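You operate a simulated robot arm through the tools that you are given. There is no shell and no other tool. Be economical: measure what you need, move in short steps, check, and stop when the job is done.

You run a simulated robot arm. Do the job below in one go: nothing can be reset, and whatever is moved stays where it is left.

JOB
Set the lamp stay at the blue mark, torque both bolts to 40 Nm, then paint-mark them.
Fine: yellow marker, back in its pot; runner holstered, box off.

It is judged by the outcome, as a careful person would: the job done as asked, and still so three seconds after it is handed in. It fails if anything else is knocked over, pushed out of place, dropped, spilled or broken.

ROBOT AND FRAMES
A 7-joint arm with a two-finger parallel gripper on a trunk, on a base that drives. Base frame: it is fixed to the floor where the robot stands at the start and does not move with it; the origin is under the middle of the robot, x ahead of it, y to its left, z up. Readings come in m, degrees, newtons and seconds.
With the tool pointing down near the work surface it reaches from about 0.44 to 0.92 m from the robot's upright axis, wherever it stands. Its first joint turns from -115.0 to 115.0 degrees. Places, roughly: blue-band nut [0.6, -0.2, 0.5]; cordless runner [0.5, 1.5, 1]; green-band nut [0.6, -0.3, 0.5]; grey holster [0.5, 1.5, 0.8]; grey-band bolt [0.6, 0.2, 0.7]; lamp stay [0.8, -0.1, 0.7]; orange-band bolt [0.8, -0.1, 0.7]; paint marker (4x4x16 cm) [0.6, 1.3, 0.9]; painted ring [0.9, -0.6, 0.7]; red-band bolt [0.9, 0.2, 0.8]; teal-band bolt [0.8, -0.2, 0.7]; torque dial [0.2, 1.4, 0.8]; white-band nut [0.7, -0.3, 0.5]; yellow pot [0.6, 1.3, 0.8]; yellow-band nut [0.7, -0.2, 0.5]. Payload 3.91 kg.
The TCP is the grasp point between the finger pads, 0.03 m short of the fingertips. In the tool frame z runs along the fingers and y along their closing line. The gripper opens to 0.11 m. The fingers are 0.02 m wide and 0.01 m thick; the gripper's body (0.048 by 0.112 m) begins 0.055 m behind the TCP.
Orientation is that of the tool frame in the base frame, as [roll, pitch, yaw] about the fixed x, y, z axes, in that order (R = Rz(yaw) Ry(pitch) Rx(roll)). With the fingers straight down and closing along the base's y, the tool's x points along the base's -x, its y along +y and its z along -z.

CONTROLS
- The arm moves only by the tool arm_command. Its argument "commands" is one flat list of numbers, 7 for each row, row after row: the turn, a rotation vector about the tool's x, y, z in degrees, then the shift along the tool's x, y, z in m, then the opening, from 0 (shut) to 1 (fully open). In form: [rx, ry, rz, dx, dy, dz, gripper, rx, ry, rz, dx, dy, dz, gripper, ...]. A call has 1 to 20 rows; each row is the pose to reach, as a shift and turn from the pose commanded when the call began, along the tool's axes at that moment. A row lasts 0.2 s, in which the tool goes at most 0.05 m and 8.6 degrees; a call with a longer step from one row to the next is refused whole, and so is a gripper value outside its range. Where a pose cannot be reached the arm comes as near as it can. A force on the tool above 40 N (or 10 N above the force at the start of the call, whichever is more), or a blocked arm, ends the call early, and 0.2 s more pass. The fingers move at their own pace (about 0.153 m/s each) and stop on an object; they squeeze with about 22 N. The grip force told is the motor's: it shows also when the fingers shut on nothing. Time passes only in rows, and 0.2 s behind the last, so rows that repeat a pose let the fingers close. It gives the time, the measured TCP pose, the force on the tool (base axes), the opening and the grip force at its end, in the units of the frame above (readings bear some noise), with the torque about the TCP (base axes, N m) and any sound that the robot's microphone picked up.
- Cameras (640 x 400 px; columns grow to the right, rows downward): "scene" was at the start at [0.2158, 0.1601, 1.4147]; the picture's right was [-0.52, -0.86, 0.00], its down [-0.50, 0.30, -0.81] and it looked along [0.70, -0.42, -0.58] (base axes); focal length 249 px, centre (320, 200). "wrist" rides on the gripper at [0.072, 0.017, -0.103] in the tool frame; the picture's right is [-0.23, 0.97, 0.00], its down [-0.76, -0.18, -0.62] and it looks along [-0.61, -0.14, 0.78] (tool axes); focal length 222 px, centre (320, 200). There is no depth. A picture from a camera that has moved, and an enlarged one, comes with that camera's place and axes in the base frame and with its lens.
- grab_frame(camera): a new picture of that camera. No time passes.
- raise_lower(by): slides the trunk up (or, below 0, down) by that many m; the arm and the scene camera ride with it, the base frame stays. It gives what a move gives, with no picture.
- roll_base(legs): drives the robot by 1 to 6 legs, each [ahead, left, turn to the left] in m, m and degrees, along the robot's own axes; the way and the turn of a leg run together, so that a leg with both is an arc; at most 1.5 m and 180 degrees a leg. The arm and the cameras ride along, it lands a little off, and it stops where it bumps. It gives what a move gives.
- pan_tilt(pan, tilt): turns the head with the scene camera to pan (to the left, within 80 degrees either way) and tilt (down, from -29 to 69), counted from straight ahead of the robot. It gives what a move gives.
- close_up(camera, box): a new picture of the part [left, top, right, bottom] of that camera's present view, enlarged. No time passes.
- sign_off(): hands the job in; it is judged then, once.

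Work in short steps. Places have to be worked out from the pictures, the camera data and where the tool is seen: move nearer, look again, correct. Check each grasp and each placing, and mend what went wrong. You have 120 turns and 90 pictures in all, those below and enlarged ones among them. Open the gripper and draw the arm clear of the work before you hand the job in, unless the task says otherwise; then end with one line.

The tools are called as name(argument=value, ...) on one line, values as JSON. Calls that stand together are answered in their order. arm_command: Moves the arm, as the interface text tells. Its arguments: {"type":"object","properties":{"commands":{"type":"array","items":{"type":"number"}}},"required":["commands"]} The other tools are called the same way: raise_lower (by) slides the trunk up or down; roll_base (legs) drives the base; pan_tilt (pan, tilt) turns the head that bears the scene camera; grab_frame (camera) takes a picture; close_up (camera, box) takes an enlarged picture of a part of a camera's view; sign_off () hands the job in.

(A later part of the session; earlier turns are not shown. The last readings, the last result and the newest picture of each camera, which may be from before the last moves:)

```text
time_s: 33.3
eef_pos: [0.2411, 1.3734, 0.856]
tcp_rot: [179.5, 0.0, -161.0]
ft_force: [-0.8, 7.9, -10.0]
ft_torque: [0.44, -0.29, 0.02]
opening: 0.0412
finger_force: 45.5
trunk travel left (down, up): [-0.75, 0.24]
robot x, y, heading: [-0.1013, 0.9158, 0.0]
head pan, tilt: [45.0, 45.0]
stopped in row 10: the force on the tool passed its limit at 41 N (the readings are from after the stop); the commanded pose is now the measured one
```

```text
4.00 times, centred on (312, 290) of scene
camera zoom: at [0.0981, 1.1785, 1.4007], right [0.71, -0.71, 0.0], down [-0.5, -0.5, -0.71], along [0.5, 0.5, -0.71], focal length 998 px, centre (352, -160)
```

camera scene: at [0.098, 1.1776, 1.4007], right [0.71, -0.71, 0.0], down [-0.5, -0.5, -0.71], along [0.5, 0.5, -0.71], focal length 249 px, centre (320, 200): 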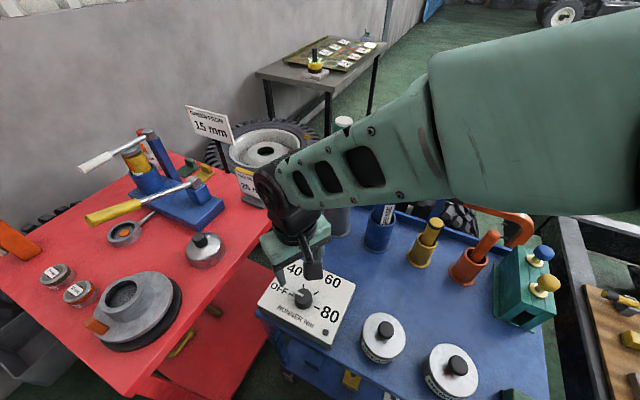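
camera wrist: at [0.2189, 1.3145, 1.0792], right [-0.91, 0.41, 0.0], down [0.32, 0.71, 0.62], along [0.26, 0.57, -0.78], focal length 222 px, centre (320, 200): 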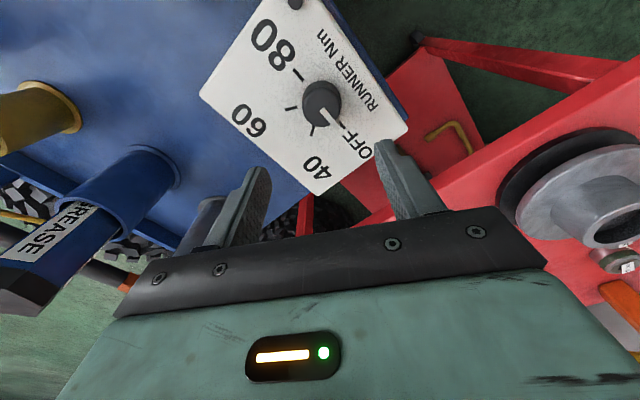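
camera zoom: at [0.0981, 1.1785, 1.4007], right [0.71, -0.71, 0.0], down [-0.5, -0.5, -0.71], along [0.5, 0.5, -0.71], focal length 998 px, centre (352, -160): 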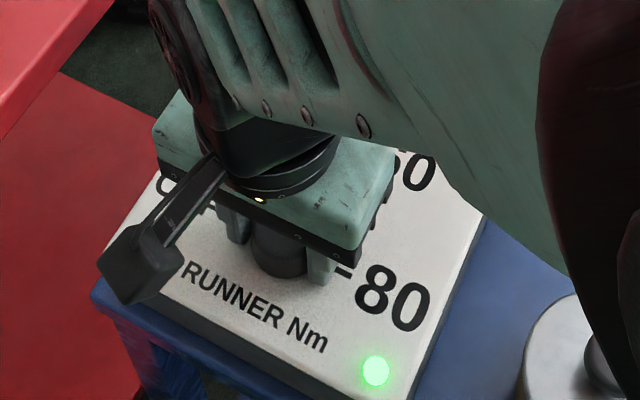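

The green lamp is on and the knob turned with the grip. I release, rise and check where the pointer sits.

arm_command(commands=[0, 0, 0, 0, 0, 0, 0.3, 0, 0, 0, 0, 0, 0, 0.6, 0, 0, 0, 0, 0, -0.03, 0.6, 0, 0, 0, 0, 0, -0.07, 0.6, 0, 0, 0, 0, 0, -0.11, 0.6, 0, 0, 0, 0, 0, -0.15, 0.6, 0, 0, 0, 0, 0, -0.2, 0.6, 0, 0, 0, 0, 0, -0.25, 0.6, 0, 0, 0, 0, 0, -0.3, 0.6, 0, 0, 0, 0, 0, -0.35, 0.6, 0, 0, 0, 0, 0, -0.4, 0.8])

grab_frame(camera="scene")

close_up(camera="wrist", box=[200, 0, 440, 150])

```text
time_s: 35.7
eef_pos: [0.2426, 1.3719, 1.2588]
tcp_rot: [179.6, -0.2, -160.7]
ft_force: [1.0, 0.7, 0.2]
ft_torque: [0.0, 0.03, 0.01]
opening: 0.0878
finger_force: 0.1
trunk travel left (down, up): [-0.75, 0.24]
robot x, y, heading: [-0.1004, 0.9124, 0.1]
head pan, tilt: [45.0, 45.0]
```

```text
49 pictures are left
camera scene: at [0.0989, 1.1782, 1.4012], right [0.7, -0.71, 0.0], down [-0.5, -0.49, -0.71], along [0.51, 0.5, -0.7], focal length 249 px, centre (320, 200)
```

scene: 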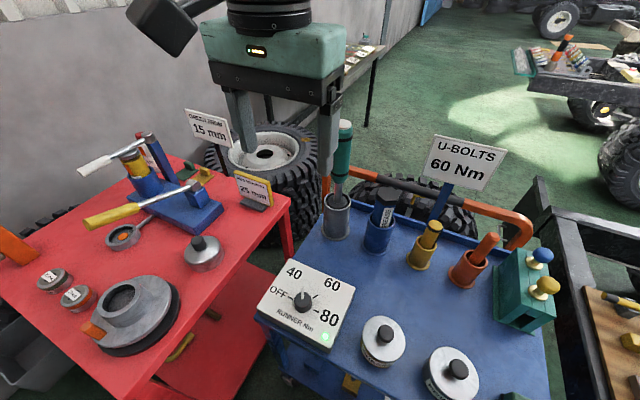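

```text
2.67 times, centred on (320, 75) of wrist
camera zoom: at [0.1681, 1.3637, 1.3627], right [-0.11, 0.99, 0.01], down [0.78, 0.08, 0.62], along [0.62, 0.07, -0.78], focal length 592 px, centre (320, 533)
```

zoom: 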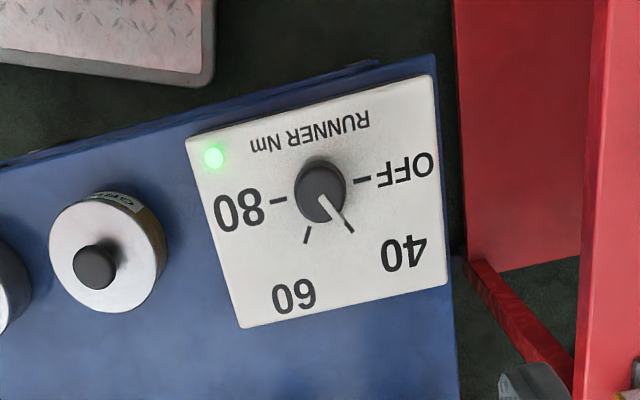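

The dial reads 40 and the lamp is green. The runner's top is near (0.487, 1.49, 1.14), so I move above it.

arm_command(commands=[0, 0, 0, -0.045, 0.005, 0, 0.8, 0, 0, 0, -0.09, 0.01, 0, 0.8, 0, 0, 0, -0.135, 0.016, 0, 0.8, 0, 0, 0, -0.18, 0.021, 0, 0.8, 0, 0, 0, -0.225, 0.027, 0, 0.8, 0, 0, 0, -0.268, 0.032, 0, 0.8])

grab_frame(camera="wrist")

grab_frame(camera="scene")

```text
time_s: 37.1
eef_pos: [0.4221, 1.4008, 1.2276]
tcp_rot: [179.7, -0.2, -160.9]
ft_force: [-0.4, -0.1, 0.2]
ft_torque: [-0.01, 0.0, 0.0]
opening: 0.0882
finger_force: 0.0
out of reach, approached as far as the arm can: row 3, 4, 5, 6
trunk travel left (down, up): [-0.75, 0.24]
robot x, y, heading: [-0.1017, 0.9147, -0.1]
head pan, tilt: [45.0, 45.0]
```

```text
47 pictures are left
camera wrist: at [0.3476, 1.3925, 1.3313], right [-0.1, 0.99, 0.01], down [0.78, 0.08, 0.62], along [0.62, 0.07, -0.78], focal length 222 px, centre (320, 200)
```

wrist: 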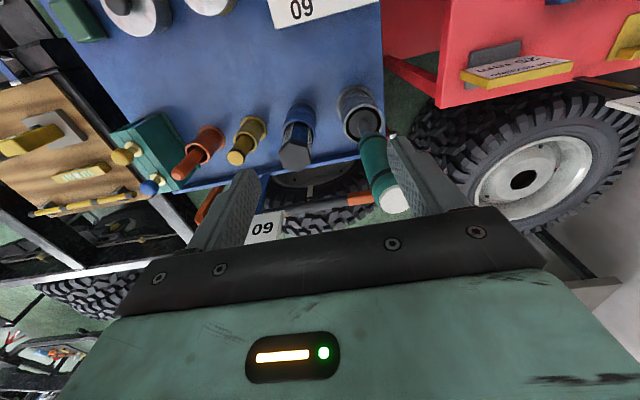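

```text
46 pictures are left
camera scene: at [0.0979, 1.1777, 1.4006], right [0.71, -0.71, 0.0], down [-0.5, -0.5, -0.71], along [0.5, 0.5, -0.71], focal length 249 px, centre (320, 200)
```

scene: 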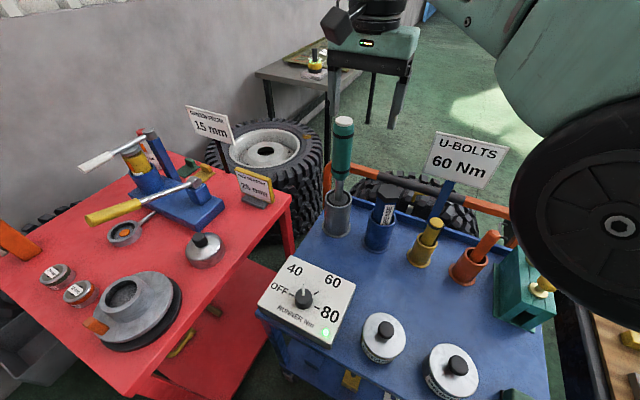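

Too far at this height, so I'll raise the trunk to bring the shoulder up. From the wrist view the runner top is at (0.492, 1.495).

raise_lower(by=0.2)

arm_command(commands=[0, 0, 0, -0.03, 0.02, 0.02, 0.8, 0, 0, 0, -0.065, 0.04, 0.05, 0.8, 0, 0, 0, -0.097, 0.065, 0.08, 0.8, 0, 0, 0, -0.097, 0.065, 0.12, 0.8, 0, 0, 0, -0.097, 0.065, 0.16, 0.8, 0, 0, 0, -0.097, 0.065, 0.19, 0.8])

grab_frame(camera="wrist")

```text
time_s: 39.3
eef_pos: [0.4223, 1.4011, 1.4264]
tcp_rot: [179.8, -0.2, -161.0]
ft_force: [-0.2, -0.5, 0.4]
ft_torque: [0.03, 0.01, -0.01]
opening: 0.0882
finger_force: 0.0
trunk travel left (down, up): [-0.95, 0.04]
robot x, y, heading: [-0.1023, 0.9137, -0.2]
head pan, tilt: [45.0, 45.0]
```

```text
refused: row 2 steps farther than a row can; nothing moved
```

```text
45 pictures are left
camera wrist: at [0.3475, 1.3927, 1.5312], right [-0.1, 0.99, 0.01], down [0.78, 0.08, 0.62], along [0.62, 0.07, -0.78], focal length 222 px, centre (320, 200)
```

wrist: 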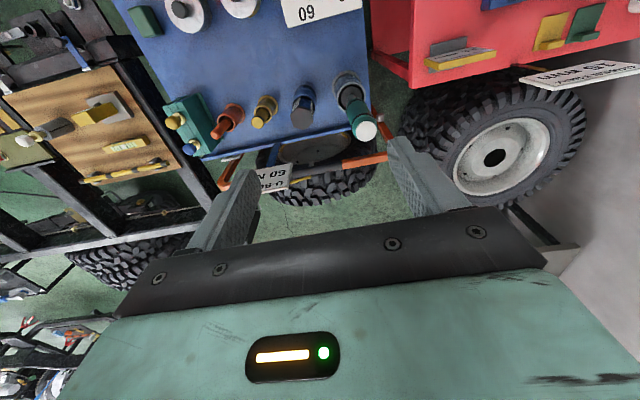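

arm_command(commands=[0, 0, 0, -0.024, 0.016, 0, 0.8, 0, 0, 0, -0.048, 0.032, 0, 0.8, 0, 0, 0, -0.071, 0.049, 0, 0.8, 0, 0, 0, -0.0943, 0.0649, 0, 0.8, 0, 0, 0, -0.0943, 0.0649, 0.04, 0.8, 0, 0, 0, -0.0943, 0.0649, 0.08, 0.8, 0, 0, 0, -0.0943, 0.0649, 0.12, 0.8, 0, 0, 0, -0.0943, 0.0649, 0.16, 0.8, 0, 0, 0, -0.0943, 0.0649, 0.19, 0.8])

grab_frame(camera="wrist")

grab_frame(camera="scene")

```text
time_s: 41.3
eef_pos: [0.4582, 1.4312, 1.239]
tcp_rot: [179.6, -0.1, -161.0]
ft_force: [-0.4, -0.2, -0.1]
ft_torque: [0.03, -0.01, -0.01]
opening: 0.0882
finger_force: 0.2
out of reach, approached as far as the arm can: row 1, 2, 3, 4, 5, 6, 7, 8, 9
trunk travel left (down, up): [-0.95, 0.04]
robot x, y, heading: [-0.1029, 0.9155, -0.0]
head pan, tilt: [45.0, 45.0]
```

```text
44 pictures are left
camera wrist: at [0.3846, 1.4226, 1.3422], right [-0.1, 0.99, 0.01], down [0.78, 0.08, 0.62], along [0.62, 0.07, -0.78], focal length 222 px, centre (320, 200)
```

wrist: 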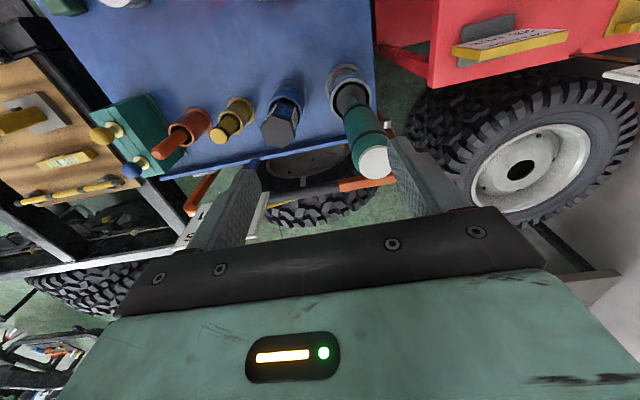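

```text
43 pictures are left
camera scene: at [0.0978, 1.1776, 1.6007], right [0.71, -0.71, 0.0], down [-0.5, -0.5, -0.71], along [0.5, 0.5, -0.71], focal length 249 px, centre (320, 200)
```

scene: 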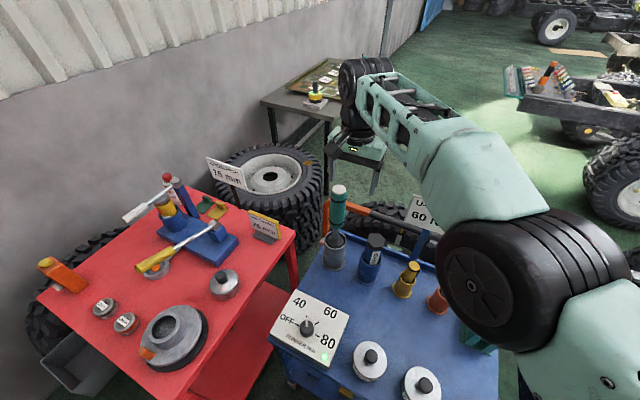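

Still short, so I shift the base parallel to the cart edge (left 0.14, back 0.03). The fingertips stay above the runner top.

roll_base(legs=[[-0.03, 0.14, 0]])

grab_frame(camera="wrist")

```text
time_s: 42.6
eef_pos: [0.4264, 1.5682, 1.2384]
tcp_rot: [179.7, 0.0, -160.9]
ft_force: [0.4, -0.1, 0.3]
ft_torque: [-0.03, 0.02, -0.03]
opening: 0.0878
finger_force: 0.0
trunk travel left (down, up): [-0.95, 0.04]
robot x, y, heading: [-0.1334, 1.0526, 0.2]
head pan, tilt: [45.0, 45.0]
```

```text
42 pictures are left
camera wrist: at [0.352, 1.5602, 1.3423], right [-0.1, 0.99, 0.01], down [0.78, 0.08, 0.62], along [0.62, 0.07, -0.78], focal length 222 px, centre (320, 200)
```

wrist: 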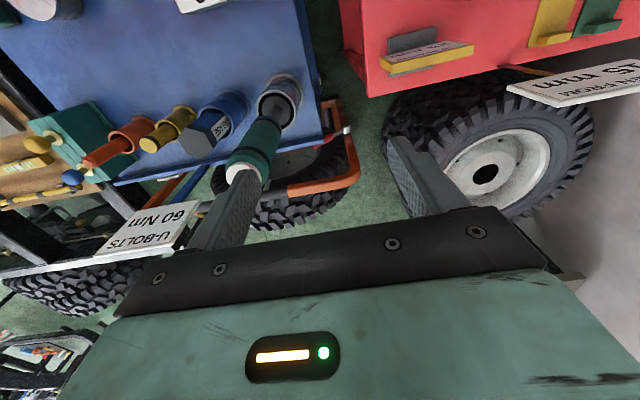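

arm_command(commands=[0, 0, 0, -0.01, -0.03, 0, 0.8, 0, 0, 0, -0.02, -0.06, 0, 0.8, 0, 0, 0, -0.0335, -0.0889, 0, 0.8, 0, 0, 0, -0.0335, -0.0889, 0, 0.8])

grab_frame(camera="wrist")

close_up(camera="scene", box=[270, 100, 430, 200])

```text
time_s: 43.6
eef_pos: [0.5032, 1.5169, 1.2413]
tcp_rot: [179.7, -0.2, -160.9]
ft_force: [0.3, -0.4, -0.3]
ft_torque: [-0.02, 0.01, -0.04]
opening: 0.0878
finger_force: 0.0
out of reach, approached as far as the arm can: row 1, 2, 3, 4
trunk travel left (down, up): [-0.95, 0.04]
robot x, y, heading: [-0.1318, 1.0488, -0.2]
head pan, tilt: [45.0, 45.0]
```

```text
41 pictures are left
camera wrist: at [0.4287, 1.5096, 1.3445], right [-0.1, 0.99, 0.0], down [0.78, 0.08, 0.62], along [0.62, 0.07, -0.79], focal length 222 px, centre (320, 200)
```

wrist: 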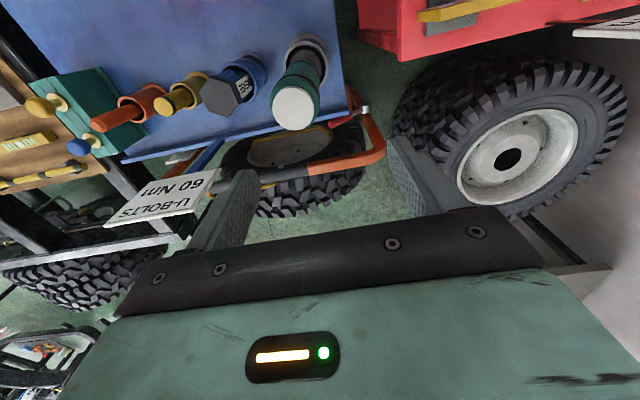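

```text
4.00 times, centred on (350, 150) of scene
camera zoom: at [0.0655, 1.3153, 1.6005], right [0.71, -0.71, 0.0], down [-0.5, -0.5, -0.71], along [0.5, 0.5, -0.71], focal length 998 px, centre (200, 400)
```

zoom: 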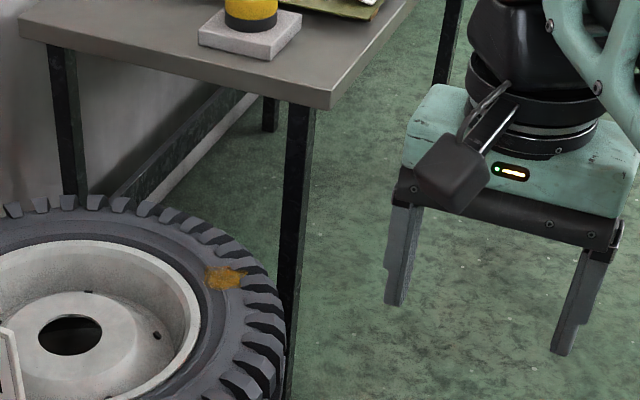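

The commanded pose had run past what the arm could reach. I correct from that commanded pose to (0.488, 1.495).

arm_command(commands=[0, 0, 0, 0.025, -0.025, 0, 0.8, 0, 0, 0, 0.0505, -0.0482, 0, 0.8, 0, 0, 0, 0.0505, -0.0482, 0, 0.8])

```text
time_s: 44.4
eef_pos: [0.5058, 1.5149, 1.2427]
tcp_rot: [179.7, -0.2, -160.9]
ft_force: [0.8, -0.7, 0.9]
ft_torque: [0.04, 0.0, 0.02]
opening: 0.088
finger_force: 0.1
out of reach, approached as far as the arm can: row 1, 2, 3
trunk travel left (down, up): [-0.95, 0.04]
robot x, y, heading: [-0.1312, 1.0502, -0.2]
head pan, tilt: [45.0, 45.0]
```

arm_command(commands=[0, 0, 0, 0.02, -0.006, 0, 0.8, 0, 0, 0, 0.04, -0.012, 0, 0.8, 0, 0, 0, 0.04, -0.012, 0, 0.8])

```text
time_s: 45.2
eef_pos: [0.4962, 1.5214, 1.246]
tcp_rot: [179.7, -0.1, -160.8]
ft_force: [-0.4, -0.6, -1.3]
ft_torque: [0.0, -0.02, 0.02]
opening: 0.088
finger_force: 0.0
out of reach, approached as far as the arm can: row 1, 2, 3
trunk travel left (down, up): [-0.95, 0.04]
robot x, y, heading: [-0.133, 1.0571, -0.0]
head pan, tilt: [45.0, 45.0]
```

arm_command(commands=[0, 0, 0, 0.027, -0.026, 0, 0.8, 0, 0, 0, 0.055, -0.053, 0, 0.8, 0, 0, 0, 0.055, -0.053, 0, 0.8])

grab_frame(camera="wrist")

```text
time_s: 46.0
eef_pos: [0.5042, 1.514, 1.2556]
tcp_rot: [179.7, -0.2, -160.9]
ft_force: [0.2, -0.4, -0.8]
ft_torque: [0.02, 0.0, 0.01]
opening: 0.0879
finger_force: 0.0
out of reach, approached as far as the arm can: row 1, 2, 3
trunk travel left (down, up): [-0.95, 0.04]
robot x, y, heading: [-0.1323, 1.0497, 0.0]
head pan, tilt: [45.0, 45.0]
```

```text
39 pictures are left
camera wrist: at [0.4307, 1.5061, 1.3592], right [-0.1, 0.99, 0.0], down [0.78, 0.08, 0.62], along [0.62, 0.07, -0.79], focal length 222 px, centre (320, 200)
```

wrist: 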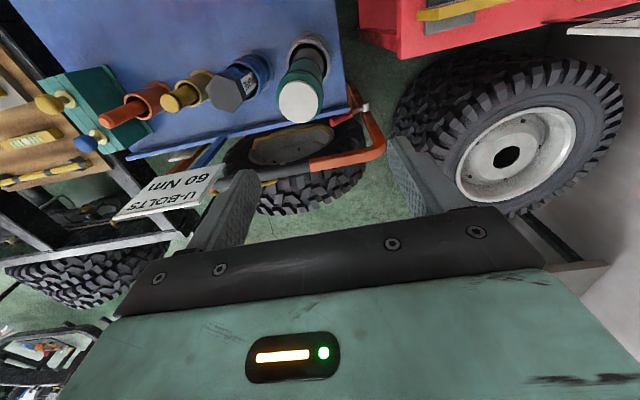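

arm_command(commands=[0, 0, 0, 0.04, -0.012, 0.0, 0.8, 0, 0, 0, 0.08, -0.024, 0, 0.8, 0, 0, 0, 0.12, -0.036, 0, 0.8, 0, 0, 0, 0.15, -0.045, 0, 0.8, 0, 0, 0, 0.15, -0.045, 0, 0.8])

```text
time_s: 47.2
eef_pos: [0.4549, 1.5443, 1.2732]
tcp_rot: [179.7, -0.3, -161.0]
ft_force: [0.5, -0.1, 0.0]
ft_torque: [0.03, 0.05, -0.01]
opening: 0.0878
finger_force: 0.0
out of reach, approached as far as the arm can: row 1, 2, 3, 4, 5
trunk travel left (down, up): [-0.95, 0.04]
robot x, y, heading: [-0.1332, 1.0528, 0.1]
head pan, tilt: [45.0, 45.0]
```

The reach shrinks with height, so I need the base nearer. I slide it another 0.12 m parallel to the cart edge, raise the trunk the last bit, and send a null move to see the commanded state.

roll_base(legs=[[-0.035, 0.12, 0]])

raise_lower(by=0.03)

arm_command(commands=[0, 0, 0, 0, 0, 0, 0.8])

```text
time_s: 48.5
eef_pos: [0.4174, 1.6687, 1.2723]
tcp_rot: [179.7, -0.2, -160.8]
ft_force: [-0.1, -0.6, 0.5]
ft_torque: [0.02, -0.03, -0.03]
opening: 0.0882
finger_force: 0.0
trunk travel left (down, up): [-0.95, 0.04]
robot x, y, heading: [-0.17, 1.174, -0.0]
head pan, tilt: [45.0, 45.0]
```

```text
time_s: 49.3
eef_pos: [0.4169, 1.6687, 1.3033]
tcp_rot: [179.6, -0.2, -160.9]
ft_force: [-0.6, -0.2, 0.4]
ft_torque: [-0.01, 0.01, 0.01]
opening: 0.0878
finger_force: 0.1
trunk travel left (down, up): [-0.98, 0.01]
robot x, y, heading: [-0.1696, 1.177, 0.1]
head pan, tilt: [45.0, 45.0]
```

```text
time_s: 49.7
eef_pos: [0.4173, 1.6683, 1.3017]
tcp_rot: [179.7, -0.2, -160.8]
ft_force: [0.4, 0.3, -0.2]
ft_torque: [0.02, 0.02, 0.0]
opening: 0.0882
finger_force: 0.1
trunk travel left (down, up): [-0.98, 0.01]
robot x, y, heading: [-0.1667, 1.173, 0.1]
head pan, tilt: [45.0, 45.0]
```

Reset worked: commanded equals measured. Moving over the runner top.

arm_command(commands=[0, 0, 0, -0.0025, -0.043, 0.01, 0.8, 0, 0, 0, -0.005, -0.086, 0.02, 0.8, 0, 0, 0, -0.008, -0.129, 0.04, 0.8, 0, 0, 0, -0.0108, -0.17, 0.055, 0.8, 0, 0, 0, -0.0108, -0.1867, 0.062, 0.8, 0, 0, 0, -0.0108, -0.1867, 0.062, 0.8])

grab_frame(camera="wrist")

```text
time_s: 51.1
eef_pos: [0.5569, 1.5668, 1.2454]
tcp_rot: [179.7, -0.3, -160.8]
ft_force: [0.3, -0.7, -0.2]
ft_torque: [0.02, 0.0, 0.0]
opening: 0.0877
finger_force: 0.1
out of reach, approached as far as the arm can: row 1, 2, 3, 4, 5, 6
trunk travel left (down, up): [-0.98, 0.01]
robot x, y, heading: [-0.1677, 1.177, -0.0]
head pan, tilt: [45.0, 45.0]
```

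```text
38 pictures are left
camera wrist: at [0.4839, 1.5587, 1.3495], right [-0.11, 0.99, 0.0], down [0.78, 0.08, 0.62], along [0.61, 0.07, -0.79], focal length 222 px, centre (320, 200)
```

wrist: 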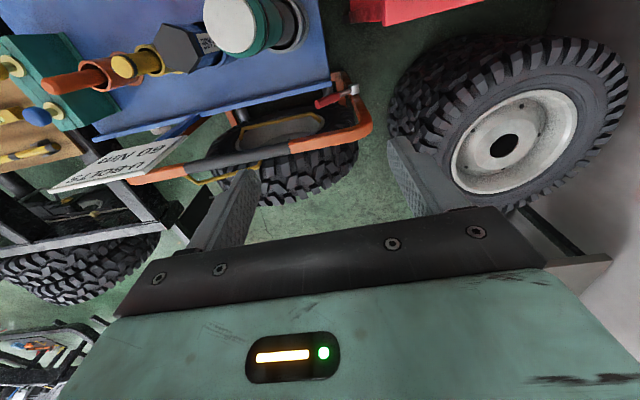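

The arm overshoots away from the target, which suggests a wrist joint at its limit after the knob turn. I'll unwind the yaw by 40° and see whether reach returns.

arm_command(commands=[0, 0, -8, 0, 0, -0.01, 0.8, 0, 0, -16, 0, 0, -0.02, 0.8, 0, 0, -24, 0, 0, -0.03, 0.8, 0, 0, -32, 0, 0, -0.03, 0.8, 0, 0, -40, 0, 0, -0.03, 0.8, 0, 0, -40, 0, 0, -0.03, 0.8])

grab_frame(camera="scene")

```text
time_s: 52.5
eef_pos: [0.5556, 1.5654, 1.2768]
tcp_rot: [179.6, 0.0, -120.7]
ft_force: [-0.5, 1.1, 0.1]
ft_torque: [0.0, -0.01, 0.02]
opening: 0.0878
finger_force: 0.0
trunk travel left (down, up): [-0.98, 0.01]
robot x, y, heading: [-0.1682, 1.174, -0.3]
head pan, tilt: [45.0, 45.0]
```

```text
37 pictures are left
camera scene: at [0.0283, 1.4392, 1.6306], right [0.71, -0.71, 0.0], down [-0.5, -0.5, -0.71], along [0.5, 0.5, -0.71], focal length 249 px, centre (320, 200)
```

scene: 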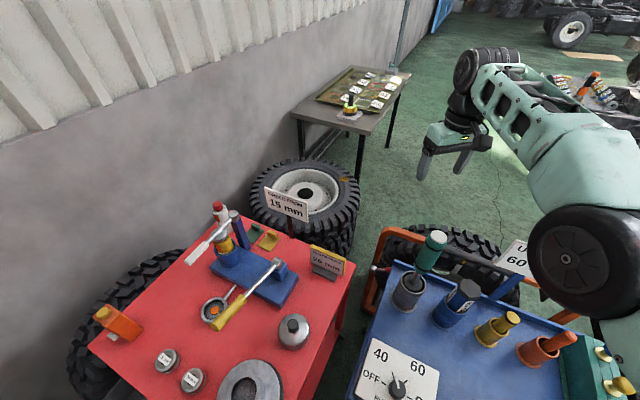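

Yaw is free again. Now to the runner top.

arm_command(commands=[0, 0, 0, 0.032, 0.0074, 0, 0.8, 0, 0, 0, 0.064, 0.0148, 0, 0.8, 0, 0, 0, 0.095, 0.0222, 0, 0.8, 0, 0, 0, 0.095, 0.0222, 0.03, 0.8])

grab_frame(camera="wrist")

```text
time_s: 53.5
eef_pos: [0.557, 1.5644, 1.2614]
tcp_rot: [179.6, 0.0, -120.8]
ft_force: [-0.3, -0.4, -0.1]
ft_torque: [0.05, 0.0, 0.01]
opening: 0.0878
finger_force: 0.0
out of reach, approached as far as the arm can: row 1, 2, 3, 4
trunk travel left (down, up): [-0.98, 0.01]
robot x, y, heading: [-0.1715, 1.1745, -0.2]
head pan, tilt: [45.0, 45.0]
```

```text
36 pictures are left
camera wrist: at [0.506, 1.5107, 1.3656], right [-0.72, 0.69, 0.01], down [0.55, 0.56, 0.62], along [0.43, 0.45, -0.78], focal length 222 px, centre (320, 200)
```

wrist: 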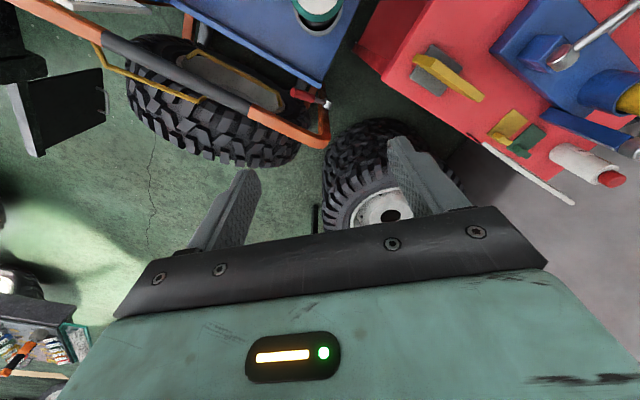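

The arm seems stuck in an awkward elbow configuration. I'll swing it sideways over the cart toward dead-ahead of the robot, staying high, to let it recover.

arm_command(commands=[0, 0, 3, 0.035, -0.02, 0, 0.8, 0, 0, 6, 0.07, -0.04, 0, 0.8, 0, 0, 9, 0.105, -0.06, 0, 0.8, 0, 0, 12, 0.14, -0.08, 0, 0.8, 0, 0, 15, 0.175, -0.1, 0, 0.8, 0, 0, 18, 0.21, -0.12, 0, 0.8, 0, 0, 21, 0.245, -0.14, 0, 0.8, 0, 0, 24, 0.28, -0.16, 0, 0.8, 0, 0, 27, 0.317, -0.18, 0, 0.8, 0, 0, 30, 0.317, -0.18, 0, 0.8])

grab_frame(camera="scene")

```text
time_s: 55.7
eef_pos: [0.7389, 1.2522, 1.2755]
tcp_rot: [179.6, -0.3, -150.8]
ft_force: [0.0, -0.4, -0.5]
ft_torque: [0.07, 0.0, -0.02]
opening: 0.0879
finger_force: 0.2
out of reach, approached as far as the arm can: row 1, 2, 3, 4, 5, 6, 7, 8, 9, 10
trunk travel left (down, up): [-0.98, 0.01]
robot x, y, heading: [-0.1688, 1.1755, 0.2]
head pan, tilt: [45.0, 45.0]
```

```text
35 pictures are left
camera scene: at [0.0285, 1.4389, 1.6306], right [0.71, -0.71, 0.0], down [-0.5, -0.5, -0.71], along [0.5, 0.5, -0.71], focal length 249 px, centre (320, 200)
```

scene: 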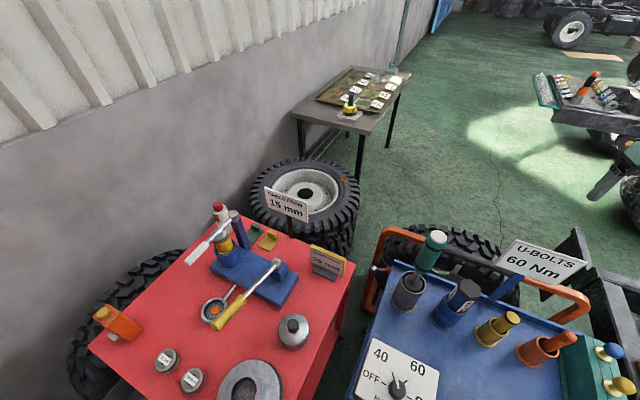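

Inward moves stall while sideways moves work, so the arm is stretched straight (singular). I'll swing on past the sign to over the plywood, then dip the tool to bend the elbow.

arm_command(commands=[0, 0, 2.5, 0.03, -0.035, 0, 0.8, 0, 0, 5, 0.06, -0.07, 0, 0.8, 0, 0, 7.5, 0.09, -0.106, 0, 0.8, 0, 0, 10, 0.12, -0.141, 0, 0.8, 0, 0, 12.5, 0.152, -0.177, 0, 0.8, 0, 0, 15, 0.182, -0.212, 0, 0.8, 0, 0, 17.5, 0.212, -0.247, 0, 0.8, 0, 0, 20, 0.243, -0.283, 0, 0.8, 0, 0, 22.5, 0.274, -0.318, 0, 0.8, 0, 0, 25, 0.304, -0.3535, 0, 0.8, 0, 0, 25, 0.304, -0.3535, 0.04, 0.8, 0, 0, 25, 0.304, -0.3535, 0.08, 0.8, 0, 0, 25, 0.304, -0.3535, 0.12, 0.8, 0, 0, 25, 0.304, -0.3535, 0.16, 0.8, 0, 0, 25, 0.304, -0.3535, 0.2, 0.8])

```text
time_s: 58.9
eef_pos: [0.698, 0.7726, 1.0657]
tcp_rot: [179.6, -0.4, -175.8]
ft_force: [-0.3, 0.1, 0.5]
ft_torque: [-0.01, -0.01, -0.01]
opening: 0.0881
finger_force: 0.0
out of reach, approached as far as the arm can: row 1, 2, 3, 4, 5, 6, 7, 8, 9, 10, 11, 12, 13, 14, 15
trunk travel left (down, up): [-0.98, 0.01]
robot x, y, heading: [-0.1735, 1.1782, -0.2]
head pan, tilt: [45.0, 45.0]
```

arm_command(commands=[0, 0, 0, 0.04, 0.022, 0, 0.8, 0, 0, 0, 0.08, 0.044, 0, 0.8, 0, 0, 0, 0.12, 0.066, 0, 0.8, 0, 0, 0, 0.16, 0.088, 0, 0.8, 0, 0, 0, 0.2, 0.11, 0, 0.8, 0, 0, 0, 0.24, 0.132, 0, 0.8])

pan_tilt(pan=-10, tilt=25)

grab_frame(camera="scene")

```text
time_s: 60.3
eef_pos: [0.691, 0.7887, 1.0094]
tcp_rot: [179.9, -0.3, -175.8]
ft_force: [0.3, -0.1, -0.3]
ft_torque: [0.01, 0.03, 0.02]
opening: 0.0882
finger_force: 0.0
out of reach, approached as far as the arm can: row 1, 2, 3, 4, 5, 6
trunk travel left (down, up): [-0.98, 0.01]
robot x, y, heading: [-0.1709, 1.1717, -0.3]
head pan, tilt: [45.0, 45.0]
```

```text
time_s: 61.5
eef_pos: [0.6914, 0.7883, 1.0093]
tcp_rot: [179.7, -0.3, -175.8]
ft_force: [0.5, 0.2, 0.4]
ft_torque: [-0.01, -0.04, 0.02]
opening: 0.0882
finger_force: 0.0
trunk travel left (down, up): [-0.98, 0.01]
robot x, y, heading: [-0.1676, 1.1701, 0.1]
head pan, tilt: [-10.0, 25.0]
```

```text
34 pictures are left
camera scene: at [0.0616, 1.3656, 1.6611], right [-0.17, -0.98, 0.0], down [-0.42, 0.07, -0.91], along [0.89, -0.16, -0.42], focal length 249 px, centre (320, 200)
```

scene: 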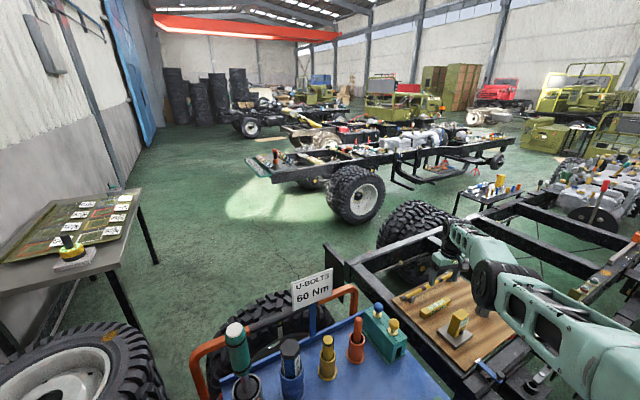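

arm_command(commands=[0, 0, 0, 0.03, 0.015, 0.02, 0.8, 0, 0, 0, 0.06, 0.03, 0.04, 0.8, 0, 0, 0, 0.09, 0.045, 0.05, 0.8, 0, 0, 0, 0.12, 0.06, 0.05, 0.8, 0, 0, 0, 0.12, 0.06, 0.02, 0.8, 0, 0, 0, 0.12, 0.06, 0, 0.8])

```text
time_s: 62.9
eef_pos: [0.6758, 0.7891, 0.9655]
tcp_rot: [179.7, -0.4, -175.8]
ft_force: [0.1, 1.0, -1.5]
ft_torque: [-0.02, 0.0, 0.02]
opening: 0.0883
finger_force: 0.0
out of reach, approached as far as the arm can: row 1, 2, 3, 4, 5, 6
trunk travel left (down, up): [-0.98, 0.01]
robot x, y, heading: [-0.1677, 1.1736, -0.2]
head pan, tilt: [-10.0, 25.0]
```

The readings fit a fully straightened arm on a sphere about the shoulder. Moving down does not bend the elbow, so I'll try going up and inward.

arm_command(commands=[0, 0, 0, 0.01, 0.005, -0.04, 0.8, 0, 0, 0, 0.02, 0.01, -0.08, 0.8, 0, 0, 0, 0.03, 0.015, -0.12, 0.8, 0, 0, 0, 0.04, 0.02, -0.16, 0.8, 0, 0, 0, 0.05, 0.025, -0.2, 0.8, 0, 0, 0, 0.08, 0.04, -0.22, 0.8, 0, 0, 0, 0.11, 0.055, -0.24, 0.8])

grab_frame(camera="scene")

```text
time_s: 64.5
eef_pos: [0.7122, 0.7726, 1.1994]
tcp_rot: [179.7, -0.4, -175.8]
ft_force: [-0.4, -0.1, 0.3]
ft_torque: [0.03, 0.01, 0.01]
opening: 0.0881
finger_force: 0.1
out of reach, approached as far as the arm can: row 1, 2, 3, 4, 5, 6, 7
trunk travel left (down, up): [-0.98, 0.01]
robot x, y, heading: [-0.1722, 1.1764, -0.1]
head pan, tilt: [-10.0, 25.0]
```

```text
33 pictures are left
camera scene: at [0.0619, 1.3655, 1.6611], right [-0.17, -0.98, 0.0], down [-0.42, 0.07, -0.91], along [0.89, -0.16, -0.42], focal length 249 px, centre (320, 200)
```

scene: 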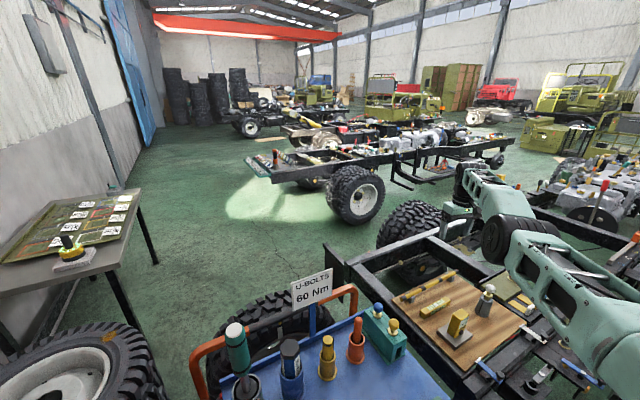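

arm_command(commands=[0, 0, 0, 0.005, 0.042, -0.02, 0.8, 0, 0, 0, 0.01, 0.084, -0.04, 0.8, 0, 0, 0, 0.015, 0.125, -0.06, 0.8, 0, 0, 0, 0.02, 0.166, -0.08, 0.8, 0, 0, 0, 0.024, 0.208, -0.08, 0.8, 0, 0, 0, 0.028, 0.25, -0.08, 0.8, 0, 0, 0, 0.032, 0.29, -0.08, 0.8, 0, 0, 0, 0.037, 0.333, -0.08, 0.8, 0, 0, 0, 0.037, 0.333, -0.08, 0.8])

```text
time_s: 66.5
eef_pos: [0.7626, 1.1064, 1.2975]
tcp_rot: [179.9, -0.3, -175.8]
ft_force: [-0.7, 0.0, 0.4]
ft_torque: [-0.03, 0.03, -0.01]
opening: 0.0879
finger_force: 0.2
out of reach, approached as far as the arm can: row 1, 2, 3, 4, 5, 6, 7, 8, 9
trunk travel left (down, up): [-0.98, 0.01]
robot x, y, heading: [-0.1681, 1.1775, 0.1]
head pan, tilt: [-10.0, 25.0]
```

I need to see the arm's shape. Panning toward it.

pan_tilt(pan=-35, tilt=30)

grab_frame(camera="scene")

```text
time_s: 67.4
eef_pos: [0.762, 1.1057, 1.2967]
tcp_rot: [179.8, -0.3, -175.8]
ft_force: [-0.6, -0.3, 0.2]
ft_torque: [0.02, 0.0, -0.04]
opening: 0.0881
finger_force: 0.1
trunk travel left (down, up): [-0.98, 0.01]
robot x, y, heading: [-0.172, 1.1769, 0.1]
head pan, tilt: [-35.0, 30.0]
```

```text
32 pictures are left
camera scene: at [0.045, 1.3297, 1.6532], right [-0.57, -0.82, 0.0], down [-0.41, 0.29, -0.87], along [0.71, -0.5, -0.5], focal length 249 px, centre (320, 200)
```

scene: 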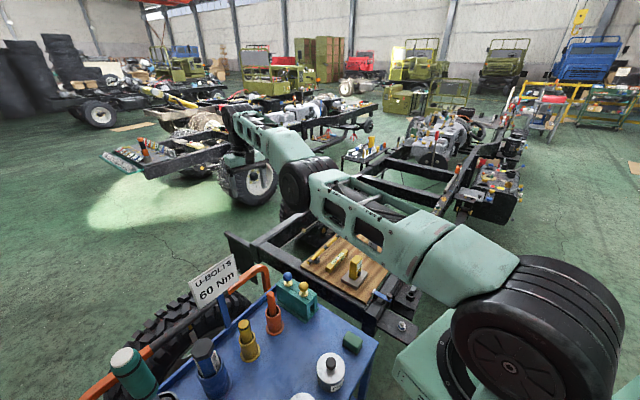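

The elbow has gone through straight and bent backward. I'll stretch outward over the plywood side to full extension, then sweep down and inward so it folds the proper way.

arm_command(commands=[0, 0, 0, -0.005, -0.05, 0, 0.8, 0, 0, 0, -0.01, -0.099, 0, 0.8, 0, 0, 0, -0.015, -0.148, 0, 0.8, 0, 0, 0, -0.02, -0.197, 0, 0.8, 0, 0, 0, -0.025, -0.246, 0, 0.8, 0, 0, 0, -0.03, -0.295, 0, 0.8, 0, 0, 0, -0.035, -0.344, 0, 0.8, 0, 0, 0, -0.037, -0.393, 0, 0.8, 0, 0, 0, -0.037, -0.4, 0.045, 0.8, 0, 0, 0, -0.037, -0.4, 0.09, 0.8, 0, 0, 0, -0.037, -0.4, 0.135, 0.8, 0, 0, 0, -0.037, -0.4, 0.18, 0.8, 0, 0, 0, -0.0037, -0.3817, 0.21, 0.8, 0, 0, 0, 0.0296, -0.3634, 0.24, 0.8, 0, 0, 0, 0.0629, -0.3451, 0.27, 0.8, 0, 0, 0, 0.0962, -0.3268, 0.3, 0.8, 0, 0, 0, 0.1295, -0.3085, 0.33, 0.8, 0, 0, 0, 0.1628, -0.2902, 0.345, 0.8, 0, 0, 0, 0.1961, -0.2719, 0.345, 0.8, 0, 0, 0, 0.2294, -0.2536, 0.345, 0.8])

grab_frame(camera="scene")

```text
refused: row 1 steps farther than a row can; nothing moved
```

```text
31 pictures are left
camera scene: at [0.045, 1.3297, 1.6532], right [-0.57, -0.82, 0.0], down [-0.41, 0.29, -0.87], along [0.71, -0.5, -0.5], focal length 249 px, centre (320, 200)
```

scene: 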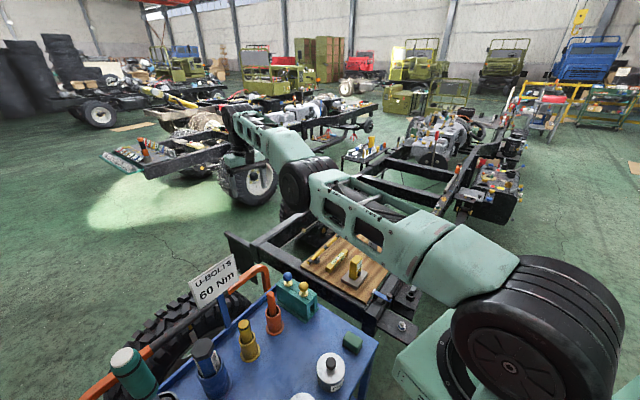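

arm_command(commands=[0, 0, 0, -0.005, -0.048, 0, 0.8, 0, 0, 0, -0.01, -0.096, 0, 0.8, 0, 0, 0, -0.015, -0.144, 0, 0.8, 0, 0, 0, -0.02, -0.192, 0, 0.8, 0, 0, 0, -0.025, -0.24, 0, 0.8, 0, 0, 0, -0.03, -0.288, 0, 0.8, 0, 0, 0, -0.035, -0.336, 0, 0.8, 0, 0, 0, -0.037, -0.384, 0, 0.8, 0, 0, 0, -0.037, -0.4, 0.045, 0.8, 0, 0, 0, -0.037, -0.4, 0.09, 0.8, 0, 0, 0, -0.037, -0.4, 0.135, 0.8, 0, 0, 0, -0.037, -0.4, 0.18, 0.8, 0, 0, 0, -0.0037, -0.3817, 0.21, 0.8, 0, 0, 0, 0.0296, -0.3634, 0.24, 0.8, 0, 0, 0, 0.0629, -0.3451, 0.27, 0.8, 0, 0, 0, 0.0962, -0.3268, 0.3, 0.8, 0, 0, 0, 0.1295, -0.3085, 0.33, 0.8, 0, 0, 0, 0.1628, -0.2902, 0.345, 0.8, 0, 0, 0, 0.1961, -0.2719, 0.345, 0.8, 0, 0, 0, 0.2294, -0.2536, 0.345, 0.8])

```text
time_s: 71.6
eef_pos: [0.6534, 0.7923, 0.9101]
tcp_rot: [179.8, -0.4, -175.8]
ft_force: [0.6, -0.1, 0.1]
ft_torque: [0.02, -0.05, 0.01]
opening: 0.0881
finger_force: 0.0
out of reach, approached as far as the arm can: row 1, 2, 3, 4, 5, 6, 7, 8, 9, 10, 11, 12, 13, 14, 15, 16, 17, 18, 19, 20
trunk travel left (down, up): [-0.98, 0.01]
robot x, y, heading: [-0.1675, 1.178, 0.0]
head pan, tilt: [-35.0, 30.0]
```

Still stuck on that surface. Perhaps a wrist limit is involved, so I test by tilting the fingers outward 30° while moving inward.

arm_command(commands=[3, -5.4, 0, 0, 0, -0.02, 0.8, 6, -10.8, 0, 0, 0, -0.04, 0.8, 9, -16.2, 0, 0, 0, -0.06, 0.8, 12, -21.6, 0, 0, 0, -0.08, 0.8, 14.5, -26.3, 0, 0.02, 0.01, -0.08, 0.8, 14.5, -26.3, 0, 0.05, 0.03, -0.08, 0.8, 14.5, -26.3, 0, 0.09, 0.05, -0.08, 0.8, 14.5, -26.3, 0, 0.13, 0.07, -0.08, 0.8])

grab_frame(camera="scene")

```text
time_s: 73.6
eef_pos: [0.7515, 0.7534, 0.9244]
tcp_rot: [-162.7, 28.3, -171.3]
ft_force: [0.0, 0.1, -0.1]
ft_torque: [0.05, -0.01, -0.01]
opening: 0.0879
finger_force: 0.1
out of reach, approached as far as the arm can: row 1, 2, 3, 4, 5, 6, 7, 8
trunk travel left (down, up): [-0.98, 0.01]
robot x, y, heading: [-0.1673, 1.1759, -0.0]
head pan, tilt: [-35.0, 30.0]
stopped in row 8: the arm was blocked; the commanded pose is now the measured one
```

```text
30 pictures are left
camera scene: at [0.0449, 1.3297, 1.6532], right [-0.57, -0.82, 0.0], down [-0.41, 0.29, -0.87], along [0.71, -0.5, -0.5], focal length 249 px, centre (320, 200)
```

scene: 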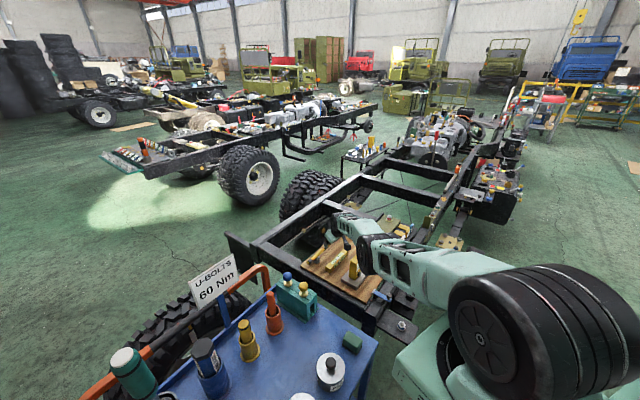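

The elbow has sagged below the shoulder–wrist line, so it is bent the wrong way by about 20°. I'll undo the tilt, stretch straight out and level, and then sweep down along the exact arc so it flips to elbow-up.

arm_command(commands=[-2.9, 5.26, 0, -0.01, -0.005, -0.023, 0.8, -5.8, 10.5, 0, -0.019, -0.01, -0.046, 0.8, -8.7, 15.8, 0, -0.028, -0.015, -0.069, 0.8, -11.6, 21, 0, -0.037, -0.02, -0.092, 0.8, -14.5, 26.3, 0, -0.047, -0.026, -0.114, 0.8, -14.5, 26.3, 0, -0.071, -0.039, -0.144, 0.8, -14.5, 26.3, 0, -0.096, -0.053, -0.174, 0.8, -14.5, 26.3, 0, -0.12, -0.066, -0.204, 0.8, -14.5, 26.3, 0, -0.145, -0.08, -0.234, 0.8, -14.5, 26.3, 0, -0.17, -0.0935, -0.264, 0.8, -14.5, 26.3, 0, -0.17, -0.0935, -0.264, 0.8])

```text
time_s: 76.0
eef_pos: [0.7197, 0.7615, 1.2398]
tcp_rot: [-178.9, 1.9, -175.7]
ft_force: [0.0, 0.6, -0.1]
ft_torque: [-0.01, 0.0, -0.01]
opening: 0.0881
finger_force: 0.0
out of reach, approached as far as the arm can: row 3, 4, 5, 6, 7, 8, 9, 10, 11
trunk travel left (down, up): [-0.98, 0.01]
robot x, y, heading: [-0.1693, 1.1784, -0.1]
head pan, tilt: [-35.0, 30.0]
```

arm_command(commands=[0, 0, 0, 0.0035, 0.002, 0.04, 0.8, 0, 0, 0, 0.0044, 0.0024, 0.08, 0.8, 0, 0, 0, 0.007, 0.004, 0.12, 0.8, 0, 0, 0, 0.012, 0.007, 0.16, 0.8, 0, 0, 0, 0.019, 0.0106, 0.2, 0.8, 0, 0, 0, 0.028, 0.0154, 0.24, 0.8, 0, 0, 0, 0.039, 0.0217, 0.28, 0.8, 0, 0, 0, 0.07, 0.0386, 0.3, 0.8, 0, 0, 0, 0.105, 0.058, 0.3, 0.8, 0, 0, 0, 0.14, 0.077, 0.3, 0.8])

```text
time_s: 78.2
eef_pos: [0.6595, 0.7925, 0.9004]
tcp_rot: [-178.9, 1.9, -175.6]
ft_force: [0.3, -0.2, 0.0]
ft_torque: [0.03, 0.03, 0.01]
opening: 0.088
finger_force: 0.1
out of reach, approached as far as the arm can: row 5, 6, 7, 8, 9, 10
trunk travel left (down, up): [-0.98, 0.01]
robot x, y, heading: [-0.1676, 1.1748, -0.2]
head pan, tilt: [-35.0, 30.0]
```

arm_command(commands=[0, 0, 0, -0.019, -0.0105, -0.045, 0.8, 0, 0, 0, -0.038, -0.021, -0.09, 0.8, 0, 0, 0, -0.057, -0.0313, -0.135, 0.8, 0, 0, 0, -0.076, -0.042, -0.18, 0.8, 0, 0, 0, -0.095, -0.0523, -0.225, 0.8, 0, 0, 0, -0.114, -0.0627, -0.27, 0.8, 0, 0, 0, -0.132, -0.0728, -0.313, 0.8, 0, 0, 0, -0.133, -0.0733, -0.34, 0.8, 0, 0, 0, -0.098, -0.054, -0.34, 0.8, 0, 0, 0, -0.0655, -0.036, -0.31, 0.8, 0, 0, 0, -0.0615, -0.0339, -0.27, 0.8, 0, 0, 0, -0.0557, -0.0307, -0.23, 0.8, 0, 0, 0, -0.0492, -0.0271, -0.19, 0.8, 0, 0, 0, -0.04, -0.022, -0.15, 0.8, 0, 0, 0, -0.0273, -0.015, -0.11, 0.8, 0, 0, 0, -0.012, -0.0066, -0.07, 0.8, 0, 0, 0, 0.0087, 0.0048, -0.03, 0.8, 0, 0, 0, 0.04, 0.022, -0.01, 0.8, 0, 0, 0, 0.0784, 0.0432, -0.01, 0.8, 0, 0, 0, 0.1134, 0.0625, -0.01, 0.8])

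```text
time_s: 82.6
eef_pos: [0.6713, 0.7895, 0.8927]
tcp_rot: [-176.9, 5.5, -175.2]
ft_force: [0.2, 1.1, -0.1]
ft_torque: [-0.01, -0.01, -0.02]
opening: 0.088
finger_force: 0.0
out of reach, approached as far as the arm can: row 3, 4, 5, 6, 7, 8, 9, 10, 11, 12, 13, 14, 15, 16, 17, 18, 19, 20
trunk travel left (down, up): [-0.98, 0.01]
robot x, y, heading: [-0.1703, 1.1768, -0.0]
head pan, tilt: [-35.0, 30.0]
stopped in row 20: the arm was blocked; the commanded pose is now the measured one
```

Perhaps the elbow's swivel has flipped. I'll roll the tool sideways about the arm's long axis, fingers swinging right and away from the cart, to turn the elbow sideways. Then I pull inward.

arm_command(commands=[7, 3.86, 0, 0.0181, -0.0329, -0.0026, 0.8, 14, 7.72, 0, 0.0359, -0.0651, -0.0105, 0.8, 21, 11.58, 0, 0.0529, -0.0961, -0.0233, 0.8, 28, 15.44, 0, 0.069, -0.1252, -0.041, 0.8, 35, 19.3, 0, 0.0837, -0.1519, -0.0632, 0.8, 42, 23.2, 0, 0.0967, -0.1755, -0.0893, 0.8, 49, 27, 0, 0.1079, -0.1958, -0.119, 0.8, 56, 30.9, 0, 0.117, -0.2124, -0.1516, 0.8, 63, 34.7, 0, 0.1238, -0.2247, -0.1866, 0.8, 70, 38.6, 0, 0.1282, -0.2327, -0.2231, 0.8, 70, 38.6, 0, 0.1632, -0.2134, -0.2231, 0.8, 70, 38.6, 0, 0.1982, -0.1941, -0.2231, 0.8, 70, 38.6, 0, 0.2332, -0.1748, -0.2231, 0.8, 70, 38.6, 0, 0.2682, -0.1555, -0.2231, 0.8, 70, 38.6, 0, 0.3032, -0.1362, -0.2231, 0.8])

grab_frame(camera="scene")

```text
time_s: 86.0
eef_pos: [0.5518, 0.5463, 1.0781]
tcp_rot: [-99.8, -17.6, 161.4]
ft_force: [0.1, -0.1, 0.4]
ft_torque: [-0.03, 0.03, 0.05]
opening: 0.0879
finger_force: 0.1
out of reach, approached as far as the arm can: row 4, 5, 6, 7, 8, 9, 10, 11, 12, 13, 14, 15
trunk travel left (down, up): [-0.98, 0.01]
robot x, y, heading: [-0.1697, 1.1752, 0.1]
head pan, tilt: [-35.0, 30.0]
stopped in row 15: the arm was blocked; the commanded pose is now the measured one
```

```text
29 pictures are left
camera scene: at [0.0449, 1.3298, 1.6532], right [-0.57, -0.82, 0.0], down [-0.41, 0.29, -0.87], along [0.71, -0.5, -0.5], focal length 249 px, centre (320, 200)
```

scene: 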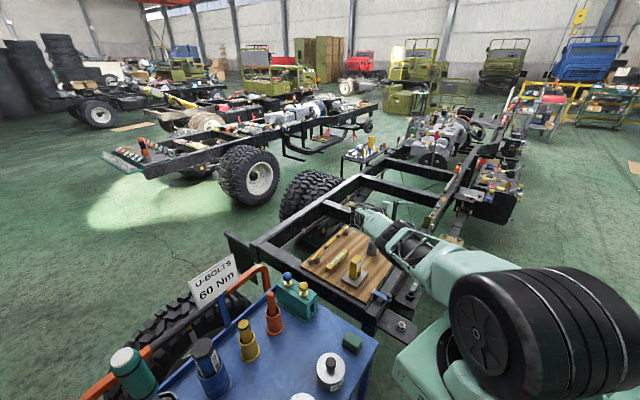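

Following the boundary data, I'm at maximum reach with a straight elbow. I'll unroll, rise along the boundary, and then make a fresh gentle down-and-in sweep.

arm_command(commands=[-7, -3.86, 0, 0.0181, -0.0329, -0.0026, 0.8, -14, -7.72, 0, 0.0359, -0.0651, -0.0105, 0.8, -21, -11.58, 0, 0.0529, -0.0961, -0.0233, 0.8, -28, -15.44, 0, 0.069, -0.1252, -0.041, 0.8, -35, -19.3, 0, 0.0837, -0.1519, -0.0632, 0.8, -42, -23.2, 0, 0.0967, -0.1755, -0.0893, 0.8, -49, -27, 0, 0.1079, -0.1958, -0.119, 0.8, -56, -30.9, 0, 0.117, -0.2124, -0.1516, 0.8, -63, -34.7, 0, 0.1238, -0.2247, -0.1866, 0.8, -70, -38.6, 0, 0.1282, -0.2327, -0.2231, 0.8, -70, -38.6, 0, 0.1328, -0.2779, -0.2299, 0.8, -70, -38.6, 0, 0.1374, -0.3231, -0.2367, 0.8, -70, -38.6, 0, 0.142, -0.3683, -0.2435, 0.8, -70, -38.6, 0, 0.1466, -0.4135, -0.2503, 0.8, -70, -38.6, 0, 0.1512, -0.4587, -0.2571, 0.8, -70, -38.6, 0, 0.1558, -0.5039, -0.2639, 0.8, -70, -38.6, 0, 0.1604, -0.5491, -0.2707, 0.8, -70, -38.6, 0, 0.165, -0.5943, -0.2775, 0.8])

```text
time_s: 89.8
eef_pos: [0.5818, 0.7588, 1.6456]
tcp_rot: [-174.4, 8.9, -174.3]
ft_force: [-0.3, 1.7, 1.1]
ft_torque: [-0.08, -0.04, -0.02]
opening: 0.0881
finger_force: 0.1
out of reach, approached as far as the arm can: row 1, 2, 3, 4, 5, 6, 7, 8, 9, 10, 11, 12, 13, 14, 15, 16, 17, 18
trunk travel left (down, up): [-0.98, 0.01]
robot x, y, heading: [-0.1697, 1.1755, 0.1]
head pan, tilt: [-35.0, 30.0]
```

The arm is now raised high (z 1.65), so going straight down from here cuts inside the boundary. Trying that.

arm_command(commands=[0, 0, 0, 0.005, 0.003, 0.045, 0.8, 0, 0, 0, 0.01, 0.006, 0.09, 0.8, 0, 0, 0, 0.015, 0.009, 0.135, 0.8, 0, 0, 0, 0.02, 0.012, 0.18, 0.8, 0, 0, 0, 0.025, 0.015, 0.225, 0.8, 0, 0, 0, 0.03, 0.018, 0.27, 0.8, 0, 0, 0, 0.035, 0.021, 0.315, 0.8])

grab_frame(camera="scene")

```text
time_s: 91.4
eef_pos: [0.6971, 0.6891, 1.3505]
tcp_rot: [-174.6, 8.7, -174.3]
ft_force: [0.5, 0.1, 0.8]
ft_torque: [0.01, 0.01, -0.03]
opening: 0.0881
finger_force: 0.1
out of reach, approached as far as the arm can: row 1, 2, 3, 4, 5, 6, 7
trunk travel left (down, up): [-0.98, 0.01]
robot x, y, heading: [-0.1695, 1.1794, 0.3]
head pan, tilt: [-35.0, 30.0]
```

```text
28 pictures are left
camera scene: at [0.0449, 1.3298, 1.6532], right [-0.57, -0.82, 0.0], down [-0.41, 0.29, -0.87], along [0.71, -0.5, -0.5], focal length 249 px, centre (320, 200)
```

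scene: 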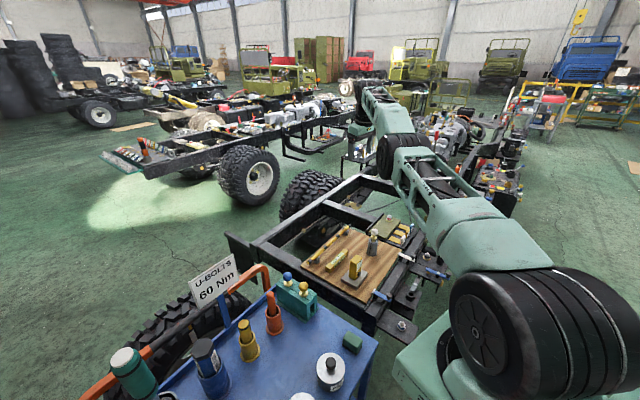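

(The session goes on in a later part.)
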